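You operate a simulated robot arm through the tools that you are given. There is no shell and no other tool. Be economical: measure what you need, move in short steps, check, and stop when the job is done.

Carry out the task below with a simulated two-armed robot. There is one attempt and no reset: what you move stays moved.

JOB
Open the cloths drawer, take the pink cloth on the white table and put it away in the inside of the cloths drawer and shut the drawer again. Then take the blue brush on the white table and put it away on the care bench. Then take the lid off the bolts tin and lay it down on the white table. Then put the grey pad on the white table away on the issue table. Then open the drawer one, fetch the red chock and set it inside and shut the one again. Keep to this order. Set down upright: red chock.

The check looks at the end state, three seconds after you hand in, the way a careful person would. Anything else that was tipped, shoved, dropped, spilled or broken makes it a failure. Lids that push on must go on centred and level and be pressed home; caps that screw on are set level and turned clockwise until they are tight. Flat cloth is picked up by pressing the open fingertips on it (5 to 10 N) and closing them slowly along it; thin cloth reads only 2 to 8 mm in the jaws.

ROBOT AND FRAMES
Two 7-joint arms with fingered hands on one trunk, on a base that drives. Base frame: it is fixed to the floor where the robot stands at the start and does not move with it; the origin is under the middle of the robot, x ahead of it, y to its left, z up. Units: m, degrees, N and s.
The left shoulder is at the start at [0.049, 0.104, 1.069], the right one opposite. With the tool pointing down near the work surface each hand reaches from about 0.24 to 0.6 m from the robot's upright axis, wherever it stands, measured 20 degrees to its own side. Places, roughly: blue brush (13x5x5 cm) [-1.6, -1.7, 0.8]; bolts tin [-1.25, -1.25, 0.75]; care bench [-0.3, 4.9, 0.9]; cloths drawer [9.8, 0, 0.3]; drawer one [-1, -5.3, 0.6]; drawer1 [-1.1, -5.3, 0.6]; grey pad (6x10x2 cm) [-2, -1.1, 0.8]; inside of the cloths drawer [9.9, -0.1, 0.2]; issue table [9.9, -0.3, 0.8]; pink cloth (6x10x2 cm) [-1.6, -2.3, 0.8]; red chock (10x6x8 cm) [-2.3, -5.4, 0.8]. Payload 2.4 kg a hand.
The tool frame of a hand sits at the grasp point between the pads (the TCP): z along the fingers, y along the line on which they close. The tips reach 0.017 m beyond it. The gripper opens to 0.088 m. The gripper's body begins 0.047 m behind the TCP. The gripper is a hand of 2 fingers: y runs from the thumb to the fingers, the wrist lies at [0, 0, -0.165] in the tool frame, and closing takes about 1.5 s.
Orientation is that of the tool frame in the base frame, as [roll, pitch, yaw] about the fixed x, y, z axes, in that order (R = Rz(yaw) Ry(pitch) Rx(roll)). With the fingers straight down and closing along the base's y, the tool's x points along the base's -x, its y along +y and its z along -z.

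CONTROLS
- The arms move only by the tool play_rows. It takes "left_targets", "right_targets" or both (then of equal length, played together; a hand with none holds still); each is a list of rows, each an object of numbers (a shift or turn left out is 0, a gripper value left out holds the last): "ax", "ay", "az": the turn, a rotation vector about the tool's x, y, z in degrees; "x", "y", "z": the shift along the tool's x, y, z in m; "grip": the finger opening in m, from 0 to 0.088. In form: [{"ax": .., "ay": .., "az": .., "x": .., "y": .., "z": .., "grip": ..}, ...]. A call has 1 to 12 rows; each row shifts and turns the commanded pose from where the row before left it, along the tool's axes as they then stand. Each row takes 0.2 s and may step no farther than 0.05 m and 8.6 degrees from the row before; otherwise, or with a gripper value out of range, the whole call is refused. Where a pose cannot be reached the arm comes as near as it can. A force on the tool above 40 N (or 10 N above the force at the start of the call, whichever is more), or a blocked arm, ends the call early, and 0.2 s more pass. The fingers move at their own pace (about 0.153 m/s each) and stop on an object; they squeeze with about 25 N. The grip force told is the motor's: it shows also when the fingers shut on nothing. Time passes only in rows, and 0.2 s behind the last, so rows that do not move let the fingers close. It gives the time, the measured TCP pose, the force on the tool (base axes), the opening and the grip force at its end, in the units of the frame above (readings bear some noise), with the torque about the TCP (base axes, N m) and any sound that the robot's microphone picked up.
- Cameras (640 x 400 px; columns grow to the right, rows downward): "scene" is now at [0.1228, 0.0112, 0.9622]; the picture's right is [0.12, -0.99, 0.00], its down [-0.45, -0.06, -0.89] and it looks along [0.88, 0.11, -0.45] (base axes); focal length 244 px, centre (320, 200). "left" rides on the left gripper at [-0.05, 0.003, -0.063] in its tool frame; the picture's right is [-0.06, -1.00, 0.00], its down [0.78, -0.05, -0.62] and it looks along [0.62, -0.04, 0.79] (tool axes); focal length 275 px, centre (320, 200). "right" rides on the right gripper at [0.05, 0.003, -0.064] in its tool frame; the picture's right is [-0.06, 1.00, 0.00], its down [-0.78, -0.05, -0.62] and it looks along [-0.62, -0.04, 0.79] (tool axes); focal length 275 px, centre (320, 200). There is no depth. A picture from a camera that has moved, and an enlarged one, comes with that camera's place and axes in the base frame and with its lens.
- camera(camera): a new picture of that camera. It takes no simulated time.
- slide_trunk(by): slides the trunk up (or, below 0, down) by that many m; the arms and the scene camera ride with it, the base frame stays. It gives what a move gives, with no picture.
- drive_base(legs): drives the robot by 1 to 6 legs, each [ahead, left, turn to the left] in m, m and degrees, along the robot's own axes; the way and the turn of a leg run together, so that a leg with both is an arc; at most 1.5 m and 180 degrees a leg. The arms and the cameras ride along, it lands a little off, and it stops where it bumps. It gives what a move gives.
- set_grasp(shape, hand): the hand has 2 fingers and takes this shape, open, in about a second: jaw (thumb against the fingers, like two jaws); tri (thumb and two fingers); tip (a fingertip pinch); poke (one finger out to press); point (the index stretched); flat (the hand flat); cup (the hand cupped); fist (a fist). The gripper value then closes the fingers along that shape, each until it touches; the sizes above hold for jaw. It gives what a move gives, with no picture.
- aim_head(pan, tilt): turns the head with the scene camera to pan (to the left, within 60 degrees either way) and tilt (down, from -29 to 69), counted from straight ahead of the robot. It gives what a move gives.
- zoom(camera, box): a new picture of the part [left, top, right, bottom] of that camera's present view, enlarged. It takes no simulated time.
- finish_job(): hands the job in; it is judged then, once.

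Work in short steps. Places have to be worked out from the pictures, the camera data and where the tool is seen: move nearer, look again, correct. Check each grasp and each placing, and mend what went wrong. You have 196 turns and 172 pictures in all, those below and enlarged ones among them. Open the grippers and draw the arms clear of the work before you hand the job in, unless the task says otherwise; then end with one line.

The tools are called after "Emit:" as name(argument=value, ...) on one line, values as JSON. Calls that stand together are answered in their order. play_rows: Moves the arms, as the interface text tells. Its arguments: {"type":"object","properties":{"left_targets":{"type":"array"},"right_targets":{"type":"array"}},"required":[]} The other tools are called the same way: slide_trunk (by) slides the trunk up or down; set_grasp (shape, hand) gives the hand a shape; drive_base (legs) drives the base; aim_head (pan, tilt) turns the head that bears the scene camera; camera (camera) takes a picture; zoom (camera, box) takes an enlarged picture of a part of a camera's view; finish_job () hands the job in.

At the start:

```text
time_s: 0.0
left_ee_pos: [0.3851, 0.1433, 0.5195]
left_tcp_rot: [-179.9, 0.0, -180.0]
left_force: [0.0, 0.2, 0.6]
left_moment: [-0.01, 0.01, 0.04]
left_grip_width: 0.0879
left_finger_force: 0.0
left_shape: jaw
right_ee_pos: [0.3849, -0.1426, 0.5198]
right_tcp_rot: [-180.0, 0.0, 179.9]
right_force: [-0.1, 0.3, 0.2]
right_moment: [-0.01, 0.0, 0.01]
right_grip_width: 0.0879
right_finger_force: 0.0
right_shape: jaw
trunk travel left (down, up): [-0.3, 0.55]
robot x, y, heading: [0.0002, 0.0001, 0.1]
head pan, tilt: [7.0, 27.0]
```

scene: 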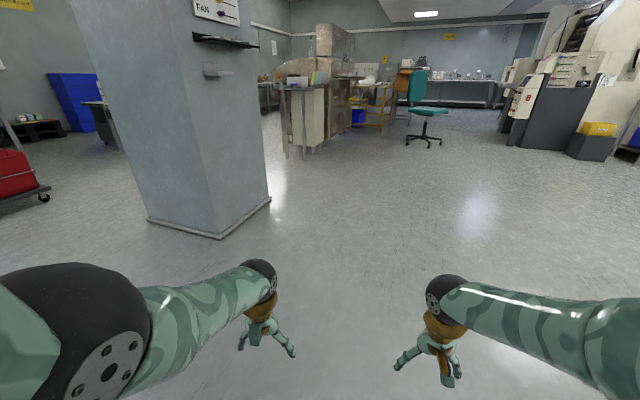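
right: 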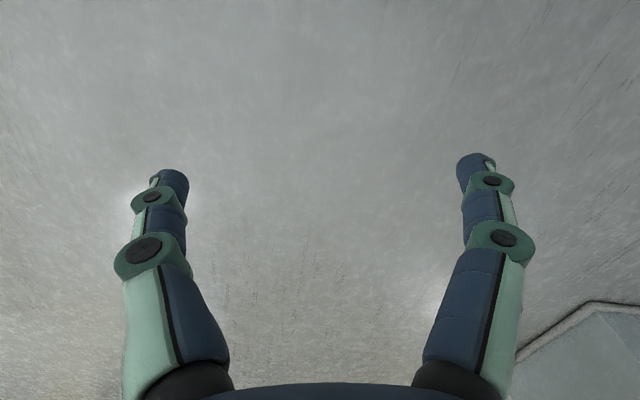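
left: 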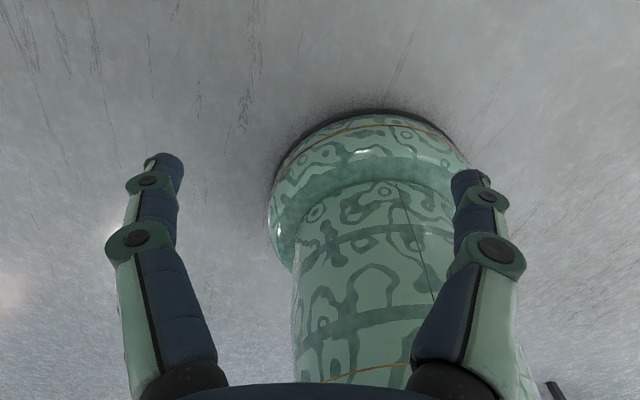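

I start by looking around: first ahead toward the cloths drawer at x≈9.8, to plan a free driving path.

Emit:
aim_head(pan=0, tilt=10)

Emit:
camera(camera="scene")

```text
time_s: 0.8
left_ee_pos: [0.385, 0.1431, 0.5204]
left_tcp_rot: [180.0, 0.0, -179.9]
left_force: [0.2, 0.1, -0.2]
left_moment: [0.01, -0.02, 0.06]
left_grip_width: 0.0882
left_finger_force: 0.1
left_shape: jaw
right_ee_pos: [0.3855, -0.1418, 0.52]
right_tcp_rot: [180.0, 0.0, 180.0]
right_force: [0.4, -0.2, 1.0]
right_moment: [-0.02, 0.01, -0.02]
right_grip_width: 0.0876
right_finger_force: 0.0
right_shape: jaw
trunk travel left (down, up): [-0.3, 0.55]
robot x, y, heading: [0.0031, 0.0003, 0.3]
head pan, tilt: [0.0, 10.0]
```

```text
168 pictures are left
camera scene: at [0.1249, 0.0, 0.9896], right [0.0, -1.0, 0.0], down [-0.17, 0.0, -0.98], along [0.98, 0.0, -0.17], focal length 244 px, centre (320, 200)
```

scene: 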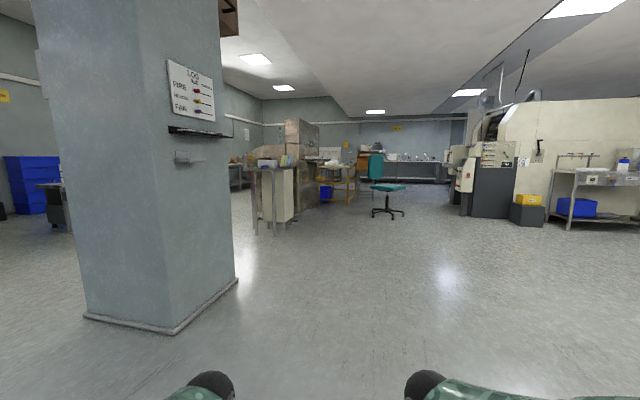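

Emit:
zoom(camera="scene", box=[240, 100, 480, 250])

Emit:
aim_head(pan=-60, tilt=15)

Emit:
camera(camera="scene")

```text
2.67 times, centred on (360, 175) of scene
camera zoom: at [0.1249, 0.0, 0.9896], right [0.0, -1.0, 0.0], down [-0.17, 0.0, -0.98], along [0.98, 0.0, -0.17], focal length 651 px, centre (213, 267)
```

zoom: 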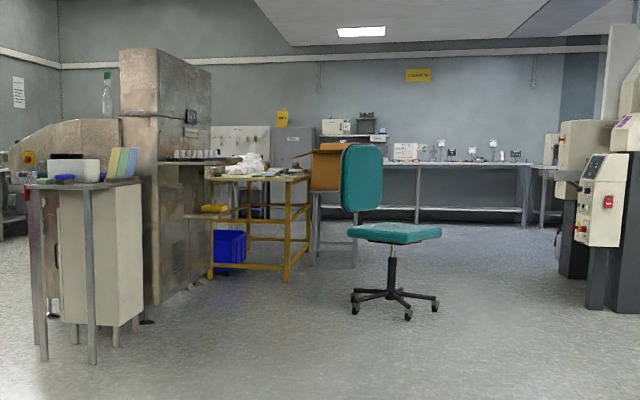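

```text
time_s: 2.1
left_ee_pos: [0.3855, 0.1419, 0.5202]
left_tcp_rot: [180.0, 0.0, 180.0]
left_force: [-0.1, 0.0, -0.1]
left_moment: [-0.01, 0.0, -0.01]
left_grip_width: 0.0879
left_finger_force: 0.1
left_shape: jaw
right_ee_pos: [0.3865, -0.1414, 0.5204]
right_tcp_rot: [-180.0, 0.0, -180.0]
right_force: [-0.2, -0.2, -0.3]
right_moment: [-0.01, 0.02, 0.02]
right_grip_width: 0.0878
right_finger_force: 0.0
right_shape: jaw
trunk travel left (down, up): [-0.3, 0.55]
robot x, y, heading: [-0.0031, 0.0001, 0.2]
head pan, tilt: [-60.0, 15.0]
```

```text
166 pictures are left
camera scene: at [0.0788, -0.0808, 0.9815], right [-0.86, -0.5, 0.0], down [-0.13, 0.22, -0.97], along [0.48, -0.84, -0.26], focal length 244 px, centre (320, 200)
```

scene: 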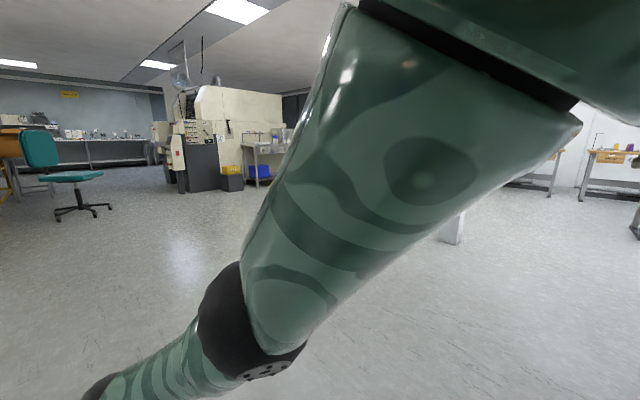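

Obstacles ahead: chair about (4.5,-1.2), yellow table right corner near (5.1,-0.6), machine at y<-2.5. I'll go to about (3.3,-1.95) and look again.

Emit:
drive_base(legs=[[1.2, -0.75, 0], [1.2, -0.75, 0], [0.9, -0.45, 0]])

Emit:
aim_head(pan=10, tilt=12)

Emit:
camera(camera="scene")

```text
time_s: 20.6
left_ee_pos: [3.6832, -1.8084, 0.5192]
left_tcp_rot: [180.0, 0.0, -179.8]
left_force: [0.5, -0.2, -0.5]
left_moment: [0.0, -0.01, -0.04]
left_grip_width: 0.088
left_finger_force: 0.0
left_shape: jaw
right_ee_pos: [3.6851, -2.0952, 0.5197]
right_tcp_rot: [180.0, 0.0, -179.7]
right_force: [-0.5, 0.7, 0.8]
right_moment: [-0.02, -0.02, -0.02]
right_grip_width: 0.088
right_finger_force: 0.1
right_shape: jaw
trunk travel left (down, up): [-0.3, 0.55]
robot x, y, heading: [3.2994, -1.9591, 0.2]
head pan, tilt: [-60.0, 15.0]
```

```text
time_s: 22.0
left_ee_pos: [3.683, -1.8093, 0.5194]
left_tcp_rot: [-179.9, 0.0, -179.8]
left_force: [0.3, 0.2, -0.2]
left_moment: [0.0, -0.01, 0.02]
left_grip_width: 0.0877
left_finger_force: 0.0
left_shape: jaw
right_ee_pos: [3.6853, -2.0941, 0.5193]
right_tcp_rot: [179.9, 0.1, -179.7]
right_force: [0.0, 0.1, -1.0]
right_moment: [-0.03, 0.0, 0.0]
right_grip_width: 0.0878
right_finger_force: 0.0
right_shape: jaw
trunk travel left (down, up): [-0.3, 0.55]
robot x, y, heading: [3.3013, -1.9524, 0.1]
head pan, tilt: [10.0, 12.0]
```

```text
165 pictures are left
camera scene: at [3.4039, -2.0118, 0.98], right [-0.62, -0.79, 0.0], down [-0.22, 0.17, -0.96], along [0.76, -0.59, -0.27], focal length 244 px, centre (320, 200)
```

scene: 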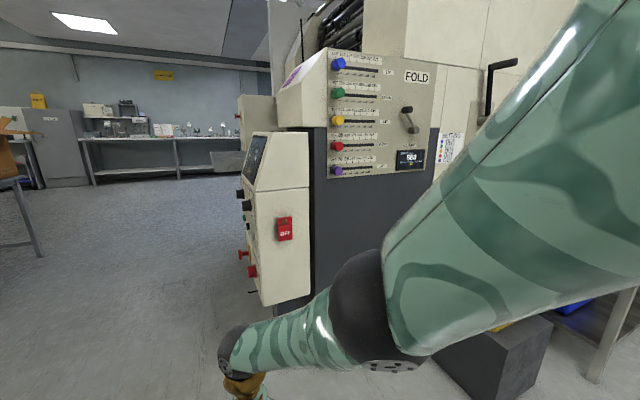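

Emit:
camera(camera="scene")

```text
164 pictures are left
camera scene: at [3.4039, -2.0118, 0.98], right [-0.62, -0.79, 0.0], down [-0.22, 0.17, -0.96], along [0.76, -0.59, -0.27], focal length 244 px, centre (320, 200)
```

scene: 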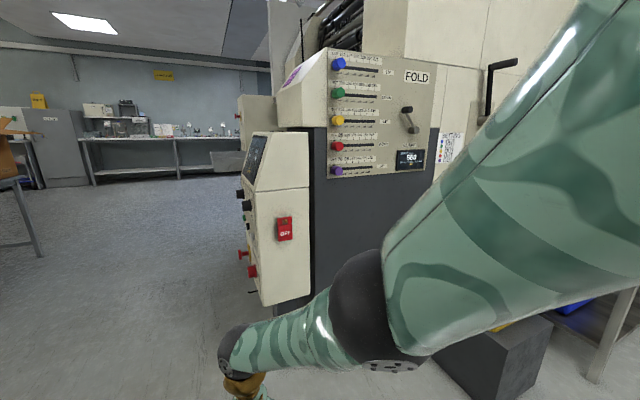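

The head was still turning; let me re-aim it so that it settles.

Emit:
aim_head(pan=12, tilt=18)

Emit:
camera(camera="scene")

```text
time_s: 22.7
left_ee_pos: [3.6845, -1.8099, 0.5188]
left_tcp_rot: [180.0, 0.0, -179.9]
left_force: [-0.8, 0.5, 0.1]
left_moment: [0.03, -0.03, -0.01]
left_grip_width: 0.0879
left_finger_force: 0.1
left_shape: jaw
right_ee_pos: [3.6837, -2.0944, 0.5194]
right_tcp_rot: [-180.0, -0.1, -179.8]
right_force: [0.0, 1.2, 0.3]
right_moment: [0.01, 0.0, 0.03]
right_grip_width: 0.088
right_finger_force: 0.1
right_shape: jaw
trunk travel left (down, up): [-0.3, 0.55]
robot x, y, heading: [3.2959, -1.9561, 0.1]
head pan, tilt: [12.0, 18.0]
```

```text
163 pictures are left
camera scene: at [3.4218, -1.9349, 0.9767], right [0.21, -0.98, 0.0], down [-0.3, -0.06, -0.95], along [0.93, 0.2, -0.31], focal length 244 px, centre (320, 200)
```

scene: 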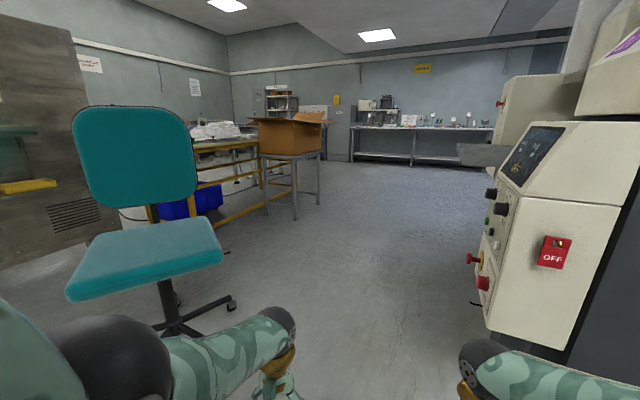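

Gap between chair (y≥-1.4) and machine (y≤-2.3): pass at y≈-1.85, then on to around (7.6,-1.5).

Emit:
drive_base(legs=[[0.3, 0.12, 0], [1.4, 0, 0], [1.5, 0, 0], [1.0, 0.5, 0]])

Emit:
aim_head(pan=20, tilt=18)

Emit:
camera(camera="scene")

```text
time_s: 43.7
left_ee_pos: [7.8803, -1.2438, 0.5201]
left_tcp_rot: [-179.9, 0.0, 179.0]
left_force: [-0.5, 0.2, -0.8]
left_moment: [-0.03, -0.01, -0.02]
left_grip_width: 0.0878
left_finger_force: 0.0
left_shape: jaw
right_ee_pos: [7.8751, -1.5291, 0.5201]
right_tcp_rot: [-180.0, 0.1, 179.0]
right_force: [0.1, -0.9, 0.0]
right_moment: [-0.04, 0.0, -0.02]
right_grip_width: 0.0877
right_finger_force: 0.1
right_shape: jaw
trunk travel left (down, up): [-0.3, 0.55]
robot x, y, heading: [7.4895, -1.3832, -0.9]
head pan, tilt: [12.0, 18.0]
```

```text
time_s: 44.4
left_ee_pos: [7.8805, -1.2445, 0.5194]
left_tcp_rot: [180.0, 0.0, 178.9]
left_force: [0.6, 0.8, 0.2]
left_moment: [-0.02, 0.02, 0.03]
left_grip_width: 0.0881
left_finger_force: 0.1
left_shape: jaw
right_ee_pos: [7.8746, -1.5302, 0.5201]
right_tcp_rot: [-180.0, 0.0, 179.1]
right_force: [-0.4, 0.1, 0.1]
right_moment: [-0.02, -0.03, 0.02]
right_grip_width: 0.088
right_finger_force: 0.1
right_shape: jaw
trunk travel left (down, up): [-0.3, 0.55]
robot x, y, heading: [7.4927, -1.381, -1.3]
head pan, tilt: [20.0, 18.0]
```

```text
162 pictures are left
camera scene: at [7.6123, -1.3512, 0.9767], right [0.32, -0.95, 0.0], down [-0.29, -0.1, -0.95], along [0.9, 0.31, -0.31], focal length 244 px, centre (320, 200)
```

scene: 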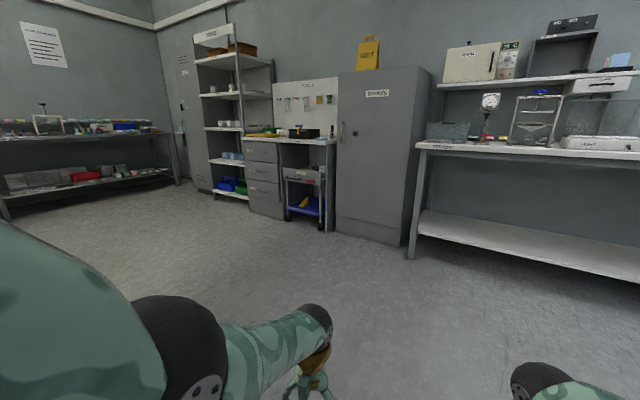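

Emit:
zoom(camera="scene", box=[180, 80, 400, 250])

```text
2.35 times, centred on (290, 165) of scene
camera zoom: at [7.6123, -1.3512, 0.9767], right [0.32, -0.95, 0.0], down [-0.29, -0.1, -0.95], along [0.9, 0.31, -0.31], focal length 575 px, centre (391, 282)
```

zoom: 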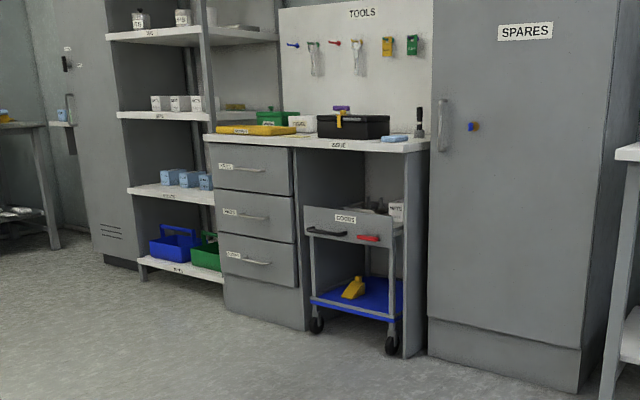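

The issue table with three drawers is at x≈9.5; the bottom one is probably CLOTHS. I drive in front of it and look closer.

Emit:
drive_base(legs=[[0.6, 0.7, 1], [0.45, 0.7, 0]])

Emit:
aim_head(pan=-8, tilt=30)

Emit:
camera(camera="scene")

```text
time_s: 53.3
left_ee_pos: [8.9273, 0.1748, 0.52]
left_tcp_rot: [-180.0, 0.0, -179.4]
left_force: [0.0, 0.9, 0.5]
left_moment: [0.01, 0.01, -0.03]
left_grip_width: 0.0879
left_finger_force: 0.0
left_shape: jaw
right_ee_pos: [8.9312, -0.1113, 0.5206]
right_tcp_rot: [179.9, 0.0, -179.4]
right_force: [0.5, 0.3, -0.5]
right_moment: [0.0, -0.03, -0.04]
right_grip_width: 0.0878
right_finger_force: 0.1
right_shape: jaw
trunk travel left (down, up): [-0.3, 0.55]
robot x, y, heading: [8.5425, 0.0269, 0.6]
head pan, tilt: [20.0, 18.0]
```

```text
time_s: 54.2
left_ee_pos: [8.9273, 0.1741, 0.5184]
left_tcp_rot: [180.0, 0.0, -179.3]
left_force: [-0.2, 0.1, -0.5]
left_moment: [-0.01, -0.02, -0.02]
left_grip_width: 0.0878
left_finger_force: 0.0
left_shape: jaw
right_ee_pos: [8.9308, -0.1105, 0.5196]
right_tcp_rot: [-179.8, 0.0, -179.5]
right_force: [0.2, 1.3, -0.5]
right_moment: [-0.01, -0.01, -0.01]
right_grip_width: 0.0881
right_finger_force: 0.0
right_shape: jaw
trunk travel left (down, up): [-0.3, 0.55]
robot x, y, heading: [8.5419, 0.0299, 0.5]
head pan, tilt: [-8.0, 30.0]
```

```text
160 pictures are left
camera scene: at [8.6643, 0.0161, 0.9574], right [-0.13, -0.99, 0.0], down [-0.5, 0.06, -0.87], along [0.86, -0.11, -0.5], focal length 244 px, centre (320, 200)
```

scene: 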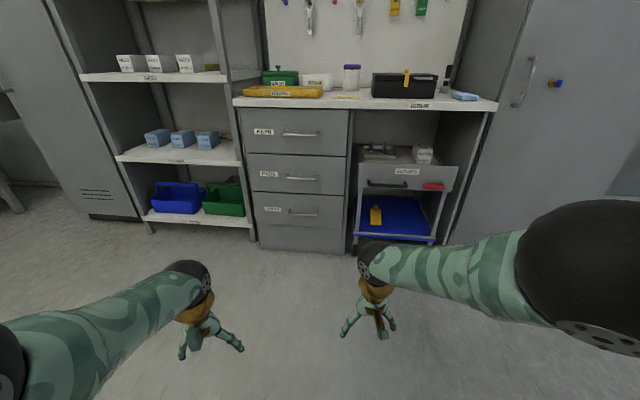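

Emit:
zoom(camera="scene", box=[230, 80, 370, 260])

Emit:
slide_trunk(by=-0.3)

Emit:
aim_head(pan=-8, tilt=25)

Emit:
camera(camera="scene")

```text
2.22 times, centred on (300, 170) of scene
camera zoom: at [8.6643, 0.0161, 0.9574], right [-0.13, -0.99, 0.0], down [-0.5, 0.06, -0.87], along [0.86, -0.11, -0.5], focal length 543 px, centre (364, 267)
```

zoom: 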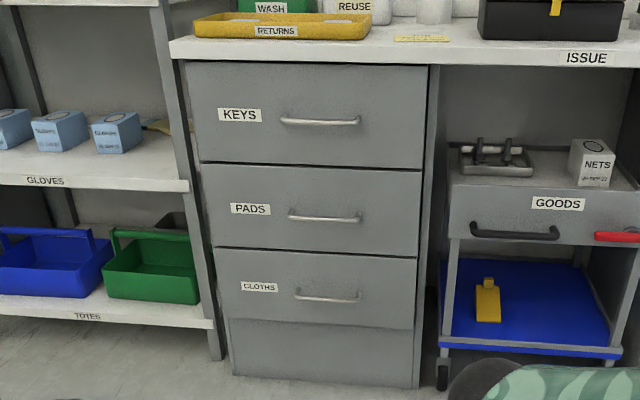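

```text
time_s: 57.2
left_ee_pos: [8.941, 0.1892, 0.2641]
left_tcp_rot: [179.3, 3.8, -179.3]
left_force: [0.6, 0.1, 0.4]
left_moment: [-0.03, -0.01, 0.0]
left_grip_width: 0.0881
left_finger_force: 0.0
left_shape: jaw
right_ee_pos: [8.936, -0.1105, 0.2622]
right_tcp_rot: [-179.5, 3.0, -179.3]
right_force: [0.8, -0.5, 0.3]
right_moment: [0.02, 0.03, 0.03]
right_grip_width: 0.088
right_finger_force: 0.0
right_shape: jaw
trunk travel left (down, up): [0.0, 0.85]
robot x, y, heading: [8.5437, 0.0296, 0.6]
head pan, tilt: [-8.0, 30.0]
```

```text
time_s: 57.9
left_ee_pos: [8.943, 0.1865, 0.2629]
left_tcp_rot: [179.4, 3.8, -179.2]
left_force: [0.1, -0.1, 0.0]
left_moment: [-0.03, -0.04, -0.01]
left_grip_width: 0.0877
left_finger_force: 0.0
left_shape: jaw
right_ee_pos: [8.9354, -0.1093, 0.2593]
right_tcp_rot: [-179.6, 2.8, -179.3]
right_force: [-0.6, 0.2, -0.6]
right_moment: [-0.05, 0.01, 0.0]
right_grip_width: 0.0879
right_finger_force: 0.0
right_shape: jaw
trunk travel left (down, up): [0.0, 0.85]
robot x, y, heading: [8.5445, 0.0288, 0.7]
head pan, tilt: [-8.0, 25.0]
```

```text
158 pictures are left
camera scene: at [8.6668, 0.0201, 0.6957], right [-0.13, -0.99, 0.0], down [-0.4, 0.05, -0.92], along [0.91, -0.12, -0.4], focal length 244 px, centre (320, 200)
```

scene: 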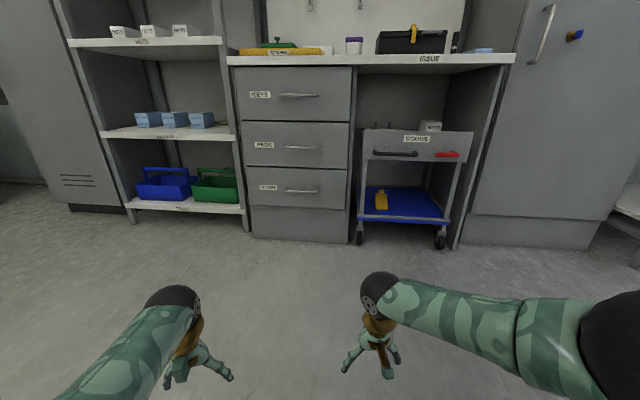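

CLOTHS handle is at about (9.62,-0.03,0.31). I extend the right arm forward and turn its hand to point ahead with the fingers closing vertically.

Emit:
play_rows(right_targets=[{"x": -0.04, "z": -0.02}, {"x": -0.04, "z": -0.02}, {"x": -0.04, "z": -0.02}, {"x": -0.04, "z": -0.02}, {"ax": -4.949, "ay": -4.949, "az": 4.949}, {"ax": -4.949, "ay": -4.949, "az": 4.949}, {"ax": -4.949, "ay": -4.949, "az": 4.949}, {"ax": -4.949, "ay": -4.949, "az": 4.949}, {"ax": -4.949, "ay": -4.949, "az": 4.949}, {"ax": -4.949, "ay": -4.949, "az": 4.949}, {"ax": -4.949, "ay": -4.949, "az": 4.949}])

Emit:
play_rows(right_targets=[{"ax": -4.949, "ay": -4.949, "az": 4.949}, {"ax": -4.949, "ay": -4.949, "az": 4.949}, {"ax": -4.949, "ay": -4.949, "az": 4.949}, {"ax": -4.949, "ay": -4.949, "az": 4.949}, {"ax": -4.949, "ay": -4.949, "az": 4.949}, {"ax": -4.949, "ay": -4.949, "az": 4.949}, {"ax": -4.949, "ay": -4.949, "az": 4.949}, {}])

Emit:
camera(camera="right")

Emit:
camera(camera="scene")

```text
time_s: 60.5
left_ee_pos: [8.9643, 0.1901, 0.2337]
left_tcp_rot: [179.0, 3.0, -178.9]
left_force: [-0.1, 0.7, -0.5]
left_moment: [-0.01, -0.02, 0.02]
left_grip_width: 0.0878
left_finger_force: 0.0
left_shape: jaw
right_ee_pos: [9.0871, -0.1086, 0.2997]
right_tcp_rot: [135.5, 19.4, 135.7]
right_force: [0.2, 0.8, 0.7]
right_moment: [0.0, 0.02, -0.01]
right_grip_width: 0.0879
right_finger_force: 0.1
right_shape: jaw
right hand out of reach, approached as far as the arm can: row 4
trunk travel left (down, up): [0.0, 0.85]
robot x, y, heading: [8.5469, 0.0289, 0.4]
head pan, tilt: [-8.0, 25.0]
stopped in row 11 (right hand): the arm was blocked; the commanded pose is now the measured one
```

```text
time_s: 62.3
left_ee_pos: [8.9638, 0.1895, 0.2312]
left_tcp_rot: [178.9, 2.8, -179.2]
left_force: [0.6, -0.3, 0.3]
left_moment: [-0.02, 0.0, 0.01]
left_grip_width: 0.088
left_finger_force: 0.1
left_shape: jaw
right_ee_pos: [9.0852, -0.1093, 0.3073]
right_tcp_rot: [90.5, 0.1, 90.6]
right_force: [0.5, 0.2, 0.3]
right_moment: [-0.03, 0.0, 0.02]
right_grip_width: 0.0879
right_finger_force: 0.1
right_shape: jaw
right hand out of reach, approached as far as the arm can: row 7
trunk travel left (down, up): [0.0, 0.85]
robot x, y, heading: [8.5434, 0.0308, 0.7]
head pan, tilt: [-8.0, 25.0]
```

```text
157 pictures are left
camera right: at [9.0205, -0.0599, 0.3105], right [0.01, -0.06, 1.0], down [-0.61, -0.79, -0.04], along [0.79, -0.61, -0.04], focal length 275 px, centre (320, 200)
```

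right: 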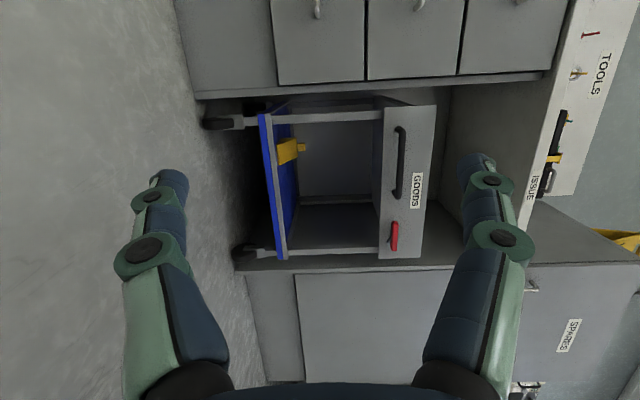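

```text
156 pictures are left
camera scene: at [8.6868, 0.0191, 0.6696], right [-0.13, -0.99, 0.01], down [-0.43, 0.05, -0.9], along [0.89, -0.12, -0.43], focal length 244 px, centre (320, 200)
```

scene: 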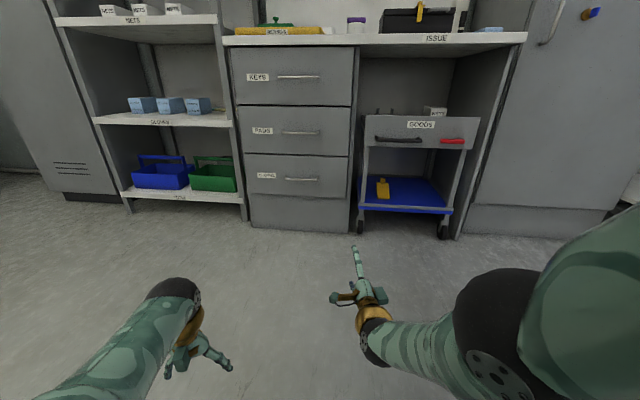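

Hand is level at z≈0.307, handle at z≈0.30, y≈-0.03, x≈9.64. Drive closer with some left shift.

Emit:
drive_base(legs=[[0.43, 0.06, 0]])

Emit:
camera(camera="right")

Emit:
camera(camera="scene")

```text
time_s: 64.9
left_ee_pos: [9.3893, 0.2521, 0.2306]
left_tcp_rot: [179.0, 2.8, -179.6]
left_force: [-0.1, 0.0, -0.8]
left_moment: [0.0, 0.01, 0.03]
left_grip_width: 0.088
left_finger_force: 0.1
left_shape: jaw
right_ee_pos: [9.5102, -0.0481, 0.3091]
right_tcp_rot: [90.5, 0.3, 90.2]
right_force: [0.8, 0.7, 0.5]
right_moment: [0.02, -0.01, -0.01]
right_grip_width: 0.0878
right_finger_force: 0.0
right_shape: jaw
trunk travel left (down, up): [0.0, 0.85]
robot x, y, heading: [8.9675, 0.0892, 0.4]
head pan, tilt: [-8.0, 25.0]
```

```text
155 pictures are left
camera right: at [9.4458, 0.0009, 0.3116], right [0.01, -0.06, 1.0], down [-0.62, -0.79, -0.04], along [0.79, -0.61, -0.04], focal length 275 px, centre (320, 200)
```

right: 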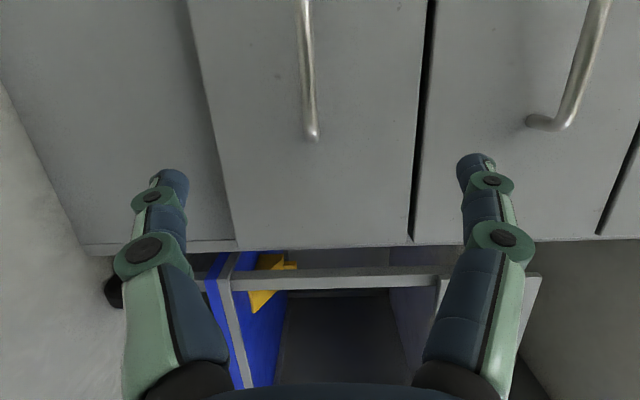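

```text
154 pictures are left
camera scene: at [9.1121, 0.0817, 0.6704], right [-0.13, -0.99, 0.01], down [-0.43, 0.05, -0.9], along [0.89, -0.12, -0.43], focal length 244 px, centre (320, 200)
```

scene: 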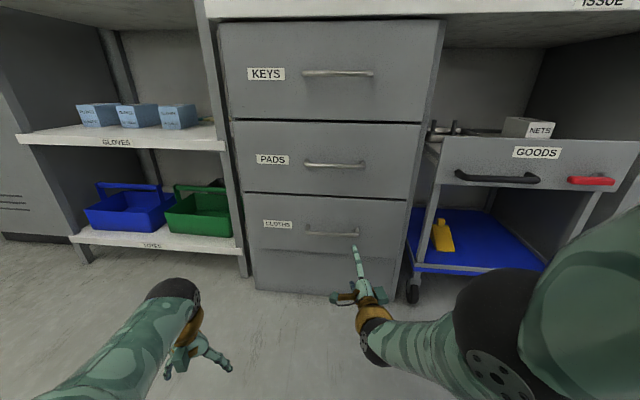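

Handle at about x=9.665, z≈0.30, spanning y -0.10..0.04. Lower a bit and drive 0.145 m so that the fingers straddle the bar.

Emit:
play_rows(right_targets=[{"y": -0.007}])

Emit:
drive_base(legs=[[0.145, 0.01, 0]])

Emit:
camera(camera="right")

```text
time_s: 65.3
left_ee_pos: [9.3916, 0.2536, 0.2353]
left_tcp_rot: [178.6, 3.5, -179.4]
left_force: [-1.0, -0.5, -0.5]
left_moment: [-0.02, -0.03, -0.02]
left_grip_width: 0.0882
left_finger_force: 0.1
left_shape: jaw
right_ee_pos: [9.5065, -0.049, 0.3091]
right_tcp_rot: [90.3, 0.2, 90.3]
right_force: [-0.5, 0.2, 0.4]
right_moment: [-0.03, 0.0, 0.01]
right_grip_width: 0.0879
right_finger_force: 0.1
right_shape: jaw
right hand out of reach, approached as far as the arm can: row 1
trunk travel left (down, up): [0.0, 0.85]
robot x, y, heading: [8.9673, 0.0866, 0.4]
head pan, tilt: [-8.0, 25.0]
```

```text
time_s: 66.7
left_ee_pos: [9.539, 0.2659, 0.2352]
left_tcp_rot: [178.7, 3.5, -179.5]
left_force: [-0.3, -0.3, -0.8]
left_moment: [0.0, -0.01, 0.01]
left_grip_width: 0.088
left_finger_force: 0.0
left_shape: jaw
right_ee_pos: [9.6537, -0.0359, 0.3093]
right_tcp_rot: [90.2, 0.2, 90.4]
right_force: [0.0, -0.8, -0.4]
right_moment: [-0.01, 0.01, -0.05]
right_grip_width: 0.0881
right_finger_force: 0.0
right_shape: jaw
trunk travel left (down, up): [0.0, 0.85]
robot x, y, heading: [9.1199, 0.1021, 0.5]
head pan, tilt: [-8.0, 25.0]
```

```text
153 pictures are left
camera right: at [9.5902, 0.0121, 0.3122], right [0.0, -0.06, 1.0], down [-0.61, -0.79, -0.04], along [0.79, -0.61, -0.04], focal length 275 px, centre (320, 200)
```

right: 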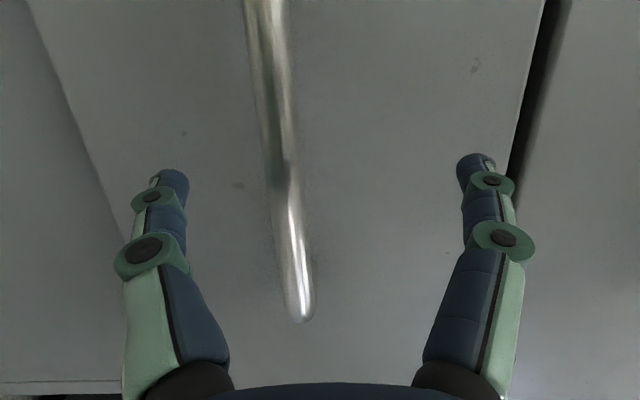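

The bar lies right at the TCP depth, ~1 cm low. Close the grip.

Emit:
play_rows(right_targets=[{"grip": 0.04}, {"grip": 0.02}, {"grip": 0.0}, {}, {}, {}, {}])

```text
time_s: 68.3
left_ee_pos: [9.541, 0.2647, 0.237]
left_tcp_rot: [178.5, 3.8, -179.4]
left_force: [0.4, 0.1, -0.9]
left_moment: [-0.01, -0.02, -0.01]
left_grip_width: 0.0879
left_finger_force: 0.1
left_shape: jaw
right_ee_pos: [9.6535, -0.037, 0.3111]
right_tcp_rot: [90.2, 0.2, 90.4]
right_force: [2.0, 0.7, -1.2]
right_moment: [0.0, -0.01, -0.01]
right_grip_width: 0.0068
right_finger_force: 24.8
right_shape: jaw
trunk travel left (down, up): [0.0, 0.85]
robot x, y, heading: [9.1159, 0.104, 0.4]
head pan, tilt: [-8.0, 25.0]
```

Emit:
camera(camera="right")

Emit:
drive_base(legs=[[-0.15, 0, 0]])

Emit:
camera(camera="scene")

```text
152 pictures are left
camera right: at [9.5898, 0.0119, 0.3129], right [0.0, -0.06, 1.0], down [-0.61, -0.79, -0.05], along [0.79, -0.61, -0.04], focal length 275 px, centre (320, 200)
```

right: 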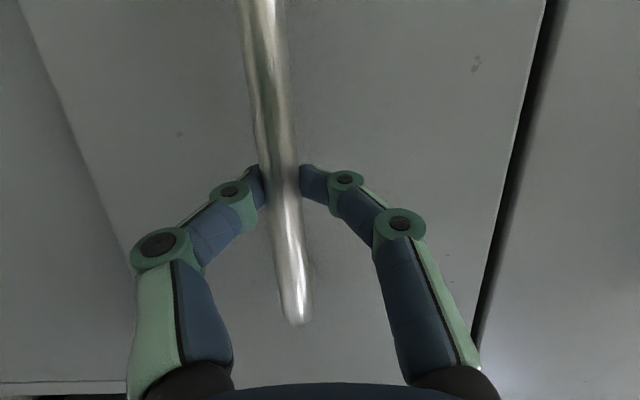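

```text
time_s: 69.6
left_ee_pos: [9.3899, 0.265, 0.2385]
left_tcp_rot: [178.5, 3.8, -179.4]
left_force: [0.6, -0.6, 0.2]
left_moment: [0.01, 0.02, 0.0]
left_grip_width: 0.088
left_finger_force: 0.1
left_shape: jaw
right_ee_pos: [9.5024, -0.0383, 0.3093]
right_tcp_rot: [90.2, 0.1, 90.2]
right_force: [0.3, -0.6, -1.4]
right_moment: [0.0, 0.04, 0.02]
right_grip_width: 0.0032
right_finger_force: 25.0
right_shape: jaw
trunk travel left (down, up): [0.0, 0.85]
robot x, y, heading: [8.9691, 0.101, 0.2]
head pan, tilt: [-8.0, 25.0]
```

```text
151 pictures are left
camera scene: at [9.1039, 0.0897, 0.6712], right [-0.13, -0.99, 0.0], down [-0.42, 0.05, -0.91], along [0.9, -0.12, -0.43], focal length 244 px, centre (320, 200)
```

scene: 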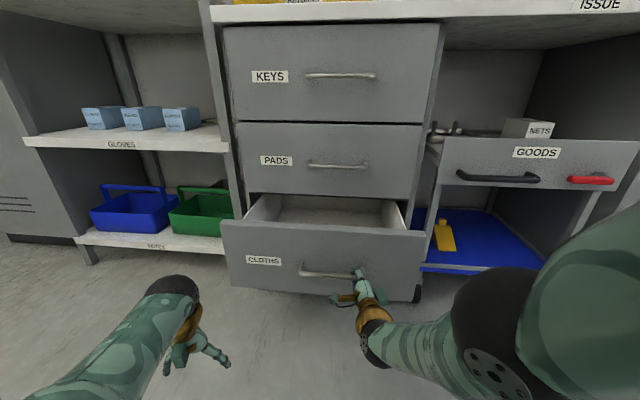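

The drawer came open about 0.15 m. Pull another 0.12 m.

Emit:
drive_base(legs=[[-0.12, 0, 0]])

Emit:
camera(camera="scene")

Emit:
camera(camera="right")

```text
time_s: 70.8
left_ee_pos: [9.2955, 0.2664, 0.2398]
left_tcp_rot: [178.1, 4.2, -179.1]
left_force: [0.2, -0.3, 0.0]
left_moment: [-0.01, -0.03, -0.02]
left_grip_width: 0.088
left_finger_force: 0.1
left_shape: jaw
right_ee_pos: [9.4091, -0.0281, 0.3111]
right_tcp_rot: [90.0, -0.4, 91.5]
right_force: [1.9, 3.8, -4.6]
right_moment: [0.06, -0.04, -0.01]
right_grip_width: 0.0037
right_finger_force: 25.1
right_shape: jaw
trunk travel left (down, up): [0.0, 0.85]
robot x, y, heading: [8.8717, 0.1013, 0.9]
head pan, tilt: [-8.0, 25.0]
stopped in leg 1: the force on the tool passed its limit at 48 N (the readings are from after the stop); the commanded pose is now the measured one
```

```text
150 pictures are left
camera scene: at [9.0084, 0.0895, 0.6713], right [-0.13, -0.99, 0.0], down [-0.42, 0.05, -0.91], along [0.9, -0.12, -0.42], focal length 244 px, centre (320, 200)
```

scene: 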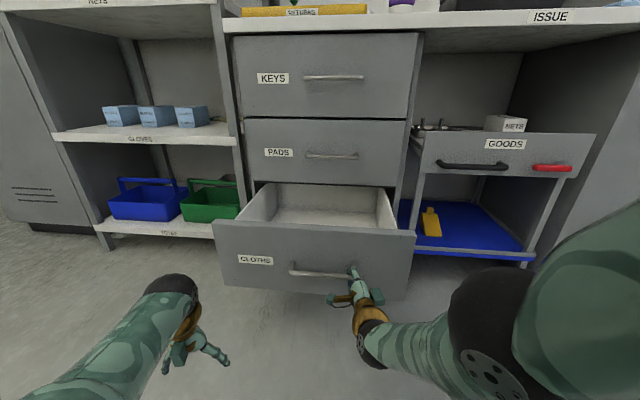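

```text
149 pictures are left
camera right: at [9.3431, 0.0197, 0.314], right [0.0, -0.07, 1.0], down [-0.6, -0.8, -0.05], along [0.8, -0.6, -0.04], focal length 275 px, centre (320, 200)
```

right: 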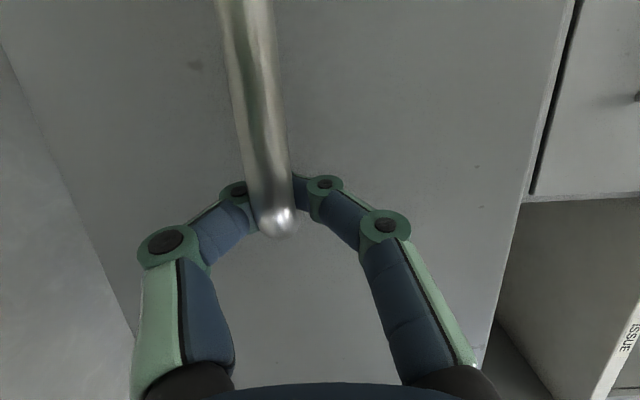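

The drawer is at its stop (~0.25 m open). Release, back off, and turn the hand back down.

Emit:
play_rows(right_targets=[{"grip": 0.088}, {}, {}, {}])

Emit:
drive_base(legs=[[-0.5, -0.1, 0]])

Emit:
slide_trunk(by=0.3)

Emit:
play_rows(right_targets=[{"ax": 4.949, "ay": 4.949, "az": -4.949}, {"ax": 4.949, "ay": 4.949, "az": -4.949}, {"ax": 4.949, "ay": 4.949, "az": -4.949}, {"ax": 4.949, "ay": 4.949, "az": -4.949}, {"ax": 4.949, "ay": 4.949, "az": -4.949}, {"ax": 4.949, "ay": 4.949, "az": -4.949}, {"ax": 4.949, "ay": 4.949, "az": -4.949}])

Emit:
play_rows(right_targets=[{"ax": 4.949, "ay": 4.949, "az": -4.949}, {"ax": 4.949, "ay": 4.949, "az": -4.949}, {"ax": 4.949, "ay": 4.949, "az": -4.949}, {"ax": 4.949, "ay": 4.949, "az": -4.949}, {"ax": 4.949, "ay": 4.949, "az": -4.949}, {"ax": 4.949, "ay": 4.949, "az": -4.949}, {"ax": 4.949, "ay": 4.949, "az": -4.949}])

Emit:
camera(camera="scene")

```text
time_s: 71.8
left_ee_pos: [9.2956, 0.268, 0.2403]
left_tcp_rot: [178.3, 4.1, -179.2]
left_force: [-1.5, -0.5, -0.7]
left_moment: [-0.01, 0.0, -0.01]
left_grip_width: 0.0879
left_finger_force: 0.2
left_shape: jaw
right_ee_pos: [9.4093, -0.0297, 0.3118]
right_tcp_rot: [90.0, -0.5, 91.4]
right_force: [0.7, -0.1, -0.9]
right_moment: [-0.03, -0.02, 0.01]
right_grip_width: 0.0878
right_finger_force: 0.0
right_shape: jaw
trunk travel left (down, up): [0.0, 0.85]
robot x, y, heading: [8.8727, 0.0998, 0.8]
head pan, tilt: [-8.0, 25.0]
```

```text
time_s: 74.8
left_ee_pos: [8.7958, 0.1624, 0.2395]
left_tcp_rot: [178.3, 4.1, -179.2]
left_force: [-0.4, 0.2, 0.1]
left_moment: [-0.02, 0.01, 0.0]
left_grip_width: 0.0881
left_finger_force: 0.1
left_shape: jaw
right_ee_pos: [8.9099, -0.1332, 0.3111]
right_tcp_rot: [90.0, -0.4, 91.3]
right_force: [-0.1, -0.6, 0.4]
right_moment: [0.0, -0.02, 0.0]
right_grip_width: 0.0882
right_finger_force: 0.0
right_shape: jaw
trunk travel left (down, up): [0.0, 0.85]
robot x, y, heading: [8.3683, -0.0014, 0.5]
head pan, tilt: [-8.0, 25.0]
```

```text
time_s: 77.8
left_ee_pos: [8.7951, 0.1627, 0.5395]
left_tcp_rot: [178.3, 4.2, -179.2]
left_force: [-0.4, -0.9, 0.1]
left_moment: [0.03, -0.03, 0.0]
left_grip_width: 0.0876
left_finger_force: 0.0
left_shape: jaw
right_ee_pos: [8.9478, -0.1347, 0.7421]
right_tcp_rot: [75.1, -0.2, 91.4]
right_force: [0.9, 0.5, 0.5]
right_moment: [0.03, -0.01, 0.05]
right_grip_width: 0.0878
right_finger_force: 0.1
right_shape: jaw
trunk travel left (down, up): [-0.3, 0.55]
robot x, y, heading: [8.3689, -0.0035, 0.5]
head pan, tilt: [-8.0, 25.0]
```

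```text
time_s: 79.4
left_ee_pos: [8.795, 0.1629, 0.5411]
left_tcp_rot: [178.2, 4.2, -179.2]
left_force: [0.0, 1.1, 0.1]
left_moment: [-0.02, -0.02, -0.03]
left_grip_width: 0.0881
left_finger_force: 0.1
left_shape: jaw
right_ee_pos: [8.9895, -0.1347, 0.7066]
right_tcp_rot: [123.0, 29.7, 131.4]
right_force: [0.5, -0.3, 0.9]
right_moment: [-0.01, 0.0, -0.02]
right_grip_width: 0.0881
right_finger_force: 0.0
right_shape: jaw
right hand out of reach, approached as far as the arm can: row 1, 2, 3, 4, 5, 6
trunk travel left (down, up): [-0.3, 0.55]
robot x, y, heading: [8.3697, -0.0014, 0.5]
head pan, tilt: [-8.0, 25.0]
```

```text
time_s: 81.0
left_ee_pos: [8.7964, 0.1623, 0.5401]
left_tcp_rot: [178.2, 4.1, -179.2]
left_force: [0.4, -0.5, 0.3]
left_moment: [0.01, 0.0, 0.01]
left_grip_width: 0.0877
left_finger_force: 0.0
left_shape: jaw
right_ee_pos: [8.9334, -0.1355, 0.6878]
right_tcp_rot: [-179.9, 15.0, -178.5]
right_force: [-0.6, 0.5, 0.3]
right_moment: [-0.02, 0.0, -0.01]
right_grip_width: 0.088
right_finger_force: 0.1
right_shape: jaw
right hand out of reach, approached as far as the arm can: row 3, 4, 5, 6
trunk travel left (down, up): [-0.3, 0.55]
robot x, y, heading: [8.3693, -0.0028, 0.7]
head pan, tilt: [-8.0, 25.0]
```

```text
148 pictures are left
camera scene: at [8.4927, -0.0154, 0.9654], right [-0.13, -0.99, 0.0], down [-0.42, 0.06, -0.91], along [0.9, -0.12, -0.42], focal length 244 px, centre (320, 200)
```

scene: 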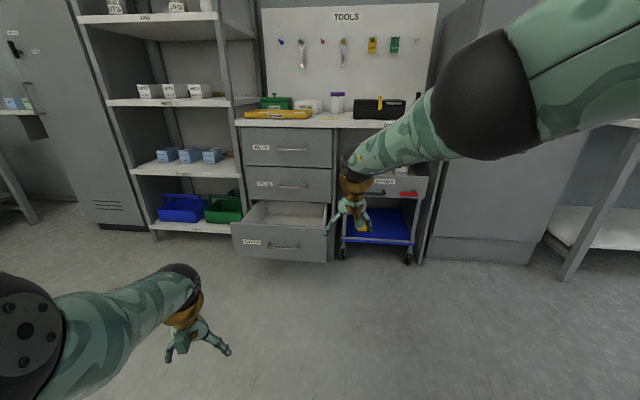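

Drawer is open. Turn around and drive back through the corridor toward the white table.

Emit:
drive_base(legs=[[0, 0, 179.3], [0.6, 0.9, 0], [0.57, 0.93, 0]])

Emit:
aim_head(pan=0, tilt=15)

Emit:
camera(camera="scene")

```text
time_s: 86.9
left_ee_pos: [7.9271, 0.0946, 0.5415]
left_tcp_rot: [178.8, 4.2, -32.3]
left_force: [-0.1, 1.1, 0.0]
left_moment: [-0.04, 0.0, 0.03]
left_grip_width: 0.088
left_finger_force: 0.3
left_shape: jaw
right_ee_pos: [7.961, 0.4067, 0.6868]
right_tcp_rot: [180.0, 15.0, -30.7]
right_force: [0.3, 0.5, -0.4]
right_moment: [-0.01, -0.03, 0.02]
right_grip_width: 0.0879
right_finger_force: 0.0
right_shape: jaw
trunk travel left (down, up): [-0.3, 0.55]
robot x, y, heading: [8.369, -0.0041, 148.3]
head pan, tilt: [-8.0, 25.0]
stopped in leg 1: the robot was blocked; the commanded pose is now the measured one
```

```text
time_s: 87.6
left_ee_pos: [7.9269, 0.0932, 0.5419]
left_tcp_rot: [178.8, 4.2, -32.3]
left_force: [0.7, 0.7, 0.0]
left_moment: [-0.02, 0.0, -0.05]
left_grip_width: 0.0877
left_finger_force: 0.1
left_shape: jaw
right_ee_pos: [7.9629, 0.4065, 0.6876]
right_tcp_rot: [179.8, 15.0, -30.7]
right_force: [-0.1, -0.1, 0.1]
right_moment: [-0.02, -0.02, 0.01]
right_grip_width: 0.0882
right_finger_force: 0.0
right_shape: jaw
trunk travel left (down, up): [-0.3, 0.55]
robot x, y, heading: [8.3692, -0.0046, 148.3]
head pan, tilt: [0.0, 15.0]
```

```text
147 pictures are left
camera scene: at [8.2608, 0.0637, 0.9816], right [0.52, 0.85, 0.0], down [0.22, -0.14, -0.97], along [-0.82, 0.51, -0.26], focal length 244 px, centre (320, 200)
```

scene: 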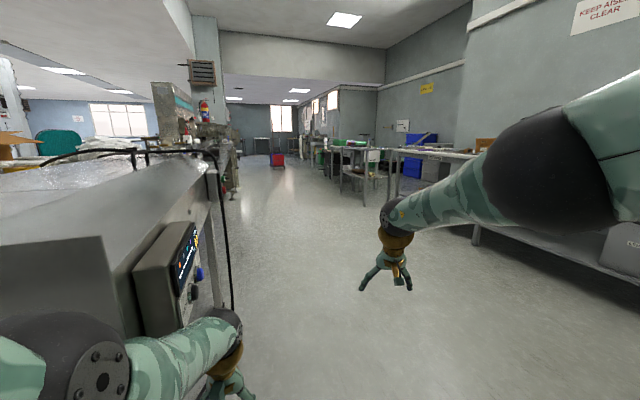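

The left hand met a machine on that side. I turn back, strafe to open floor at (8.3,-1.4), then turn the other way.

Emit:
drive_base(legs=[[0, 0, -147.8], [-0.05, -1.4, 0], [0, 0, -179.5]])

Emit:
aim_head(pan=0, tilt=16)

Emit:
camera(camera="scene")

```text
time_s: 108.0
left_ee_pos: [7.9685, -1.5642, 0.5413]
left_tcp_rot: [178.9, 4.2, -0.1]
left_force: [0.0, -1.1, -0.7]
left_moment: [0.02, 0.01, 0.0]
left_grip_width: 0.088
left_finger_force: 0.1
left_shape: jaw
right_ee_pos: [7.8325, -1.2808, 0.6872]
right_tcp_rot: [179.8, 14.9, 1.6]
right_force: [-0.1, -0.4, -0.1]
right_moment: [0.02, 0.0, -0.02]
right_grip_width: 0.0879
right_finger_force: 0.0
right_shape: jaw
trunk travel left (down, up): [-0.3, 0.55]
robot x, y, heading: [8.3956, -1.4114, -179.3]
head pan, tilt: [0.0, 15.0]
```

```text
time_s: 108.7
left_ee_pos: [7.9688, -1.5645, 0.5419]
left_tcp_rot: [178.9, 4.2, -0.1]
left_force: [-0.3, -0.1, 0.4]
left_moment: [-0.03, 0.01, 0.01]
left_grip_width: 0.0877
left_finger_force: 0.1
left_shape: jaw
right_ee_pos: [7.8309, -1.2802, 0.6873]
right_tcp_rot: [179.9, 14.9, 1.6]
right_force: [-0.2, -0.9, -0.5]
right_moment: [0.02, 0.01, 0.02]
right_grip_width: 0.0879
right_finger_force: 0.1
right_shape: jaw
trunk travel left (down, up): [-0.3, 0.55]
robot x, y, heading: [8.3904, -1.4095, -179.4]
head pan, tilt: [0.0, 16.0]
```

```text
146 pictures are left
camera scene: at [8.2676, -1.4117, 0.98], right [-0.01, 1.0, 0.0], down [0.28, 0.0, -0.96], along [-0.96, -0.01, -0.28], focal length 244 px, centre (320, 200)
```

scene: 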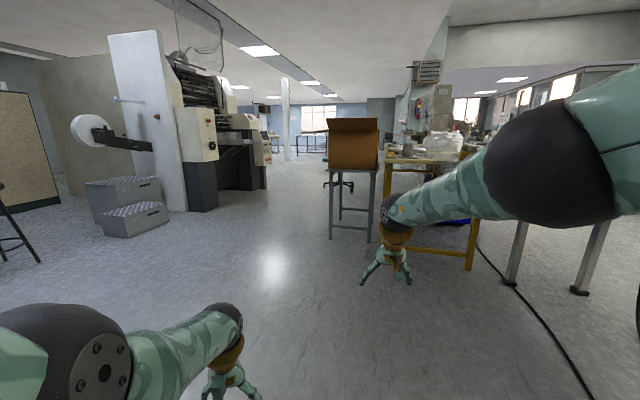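

Clear path; continue to about (3.2,-1.85).

Emit:
drive_base(legs=[[1.2, 0.42, 0], [1.4, 0, 0], [1.4, 0, 0], [1.2, 0, 0]])

Emit:
aim_head(pan=-8, tilt=16)

Emit:
camera(camera="scene")

```text
time_s: 134.0
left_ee_pos: [2.7366, -1.8752, 0.5418]
left_tcp_rot: [178.9, 4.2, -3.1]
left_force: [-0.4, 0.3, 0.0]
left_moment: [0.03, 0.02, -0.01]
left_grip_width: 0.088
left_finger_force: 0.0
left_shape: jaw
right_ee_pos: [2.6158, -1.5855, 0.6858]
right_tcp_rot: [180.0, 14.9, -1.6]
right_force: [-0.9, -0.4, 0.0]
right_moment: [-0.01, 0.0, 0.0]
right_grip_width: 0.0882
right_finger_force: 0.1
right_shape: jaw
trunk travel left (down, up): [-0.3, 0.55]
robot x, y, heading: [3.1724, -1.7464, 177.5]
head pan, tilt: [0.0, 16.0]
```

```text
time_s: 134.7
left_ee_pos: [2.738, -1.8758, 0.5402]
left_tcp_rot: [178.8, 4.2, -3.1]
left_force: [-0.1, 0.0, -0.6]
left_moment: [0.01, -0.01, 0.0]
left_grip_width: 0.0879
left_finger_force: 0.1
left_shape: jaw
right_ee_pos: [2.6157, -1.5855, 0.6871]
right_tcp_rot: [179.9, 14.9, -1.5]
right_force: [-0.2, 0.3, 0.1]
right_moment: [-0.01, -0.05, 0.0]
right_grip_width: 0.0879
right_finger_force: 0.1
right_shape: jaw
trunk travel left (down, up): [-0.3, 0.55]
robot x, y, heading: [3.1711, -1.7422, 177.8]
head pan, tilt: [-8.0, 16.0]
```

```text
145 pictures are left
camera scene: at [3.0454, -1.7257, 0.98], right [0.18, 0.98, 0.0], down [0.27, -0.05, -0.96], along [-0.95, 0.17, -0.28], focal length 244 px, centre (320, 200)
```

scene: 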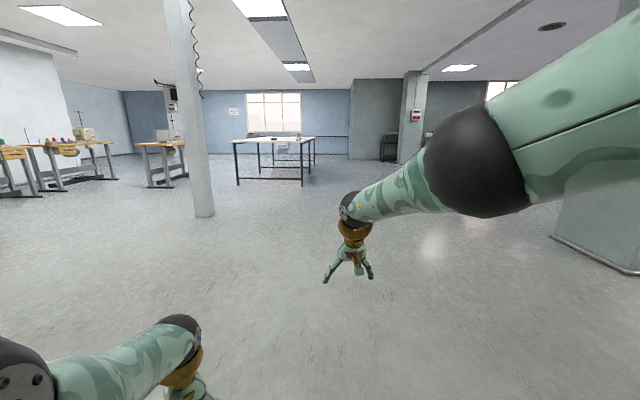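

The white table is ahead (near edge x≈-1.2), slim pillar at (0.13,-2.58). Drive to about (-0.3,-1.85).

Emit:
drive_base(legs=[[1.2, 0.03, 2.2], [1.2, 0.03, 0], [1.1, 0.03, 0]])

Emit:
aim_head(pan=0, tilt=20)

Emit:
camera(camera="scene")

```text
time_s: 151.5
left_ee_pos: [-0.7174, -1.9987, 0.541]
left_tcp_rot: [178.9, 4.3, -0.5]
left_force: [-1.0, 0.2, -0.7]
left_moment: [-0.03, 0.04, 0.02]
left_grip_width: 0.088
left_finger_force: 0.1
left_shape: jaw
right_ee_pos: [-0.8511, -1.7139, 0.6867]
right_tcp_rot: [179.8, 15.0, 1.0]
right_force: [0.3, 0.0, 0.4]
right_moment: [0.02, 0.01, -0.04]
right_grip_width: 0.0882
right_finger_force: 0.0
right_shape: jaw
trunk travel left (down, up): [-0.3, 0.55]
robot x, y, heading: [-0.2913, -1.8463, -179.9]
head pan, tilt: [-8.0, 16.0]
```

```text
time_s: 152.2
left_ee_pos: [-0.7168, -1.9992, 0.5407]
left_tcp_rot: [178.8, 4.2, -0.5]
left_force: [-0.3, -0.9, -0.8]
left_moment: [0.0, 0.02, 0.02]
left_grip_width: 0.0878
left_finger_force: 0.0
left_shape: jaw
right_ee_pos: [-0.8525, -1.7136, 0.6878]
right_tcp_rot: [179.9, 14.9, 0.9]
right_force: [0.0, -0.5, 0.1]
right_moment: [-0.02, -0.01, -0.01]
right_grip_width: 0.0881
right_finger_force: 0.0
right_shape: jaw
trunk travel left (down, up): [-0.3, 0.55]
robot x, y, heading: [-0.288, -1.8478, -179.9]
head pan, tilt: [0.0, 20.0]
```

```text
144 pictures are left
camera scene: at [-0.4164, -1.8484, 0.9735], right [0.0, 1.0, 0.0], down [0.34, 0.0, -0.94], along [-0.94, 0.0, -0.34], focal length 244 px, centre (320, 200)
```

scene: 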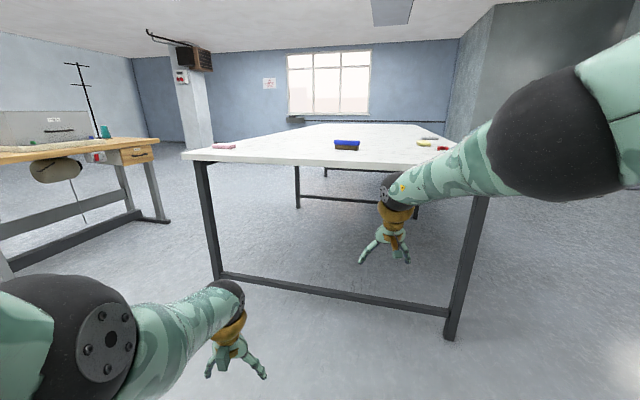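

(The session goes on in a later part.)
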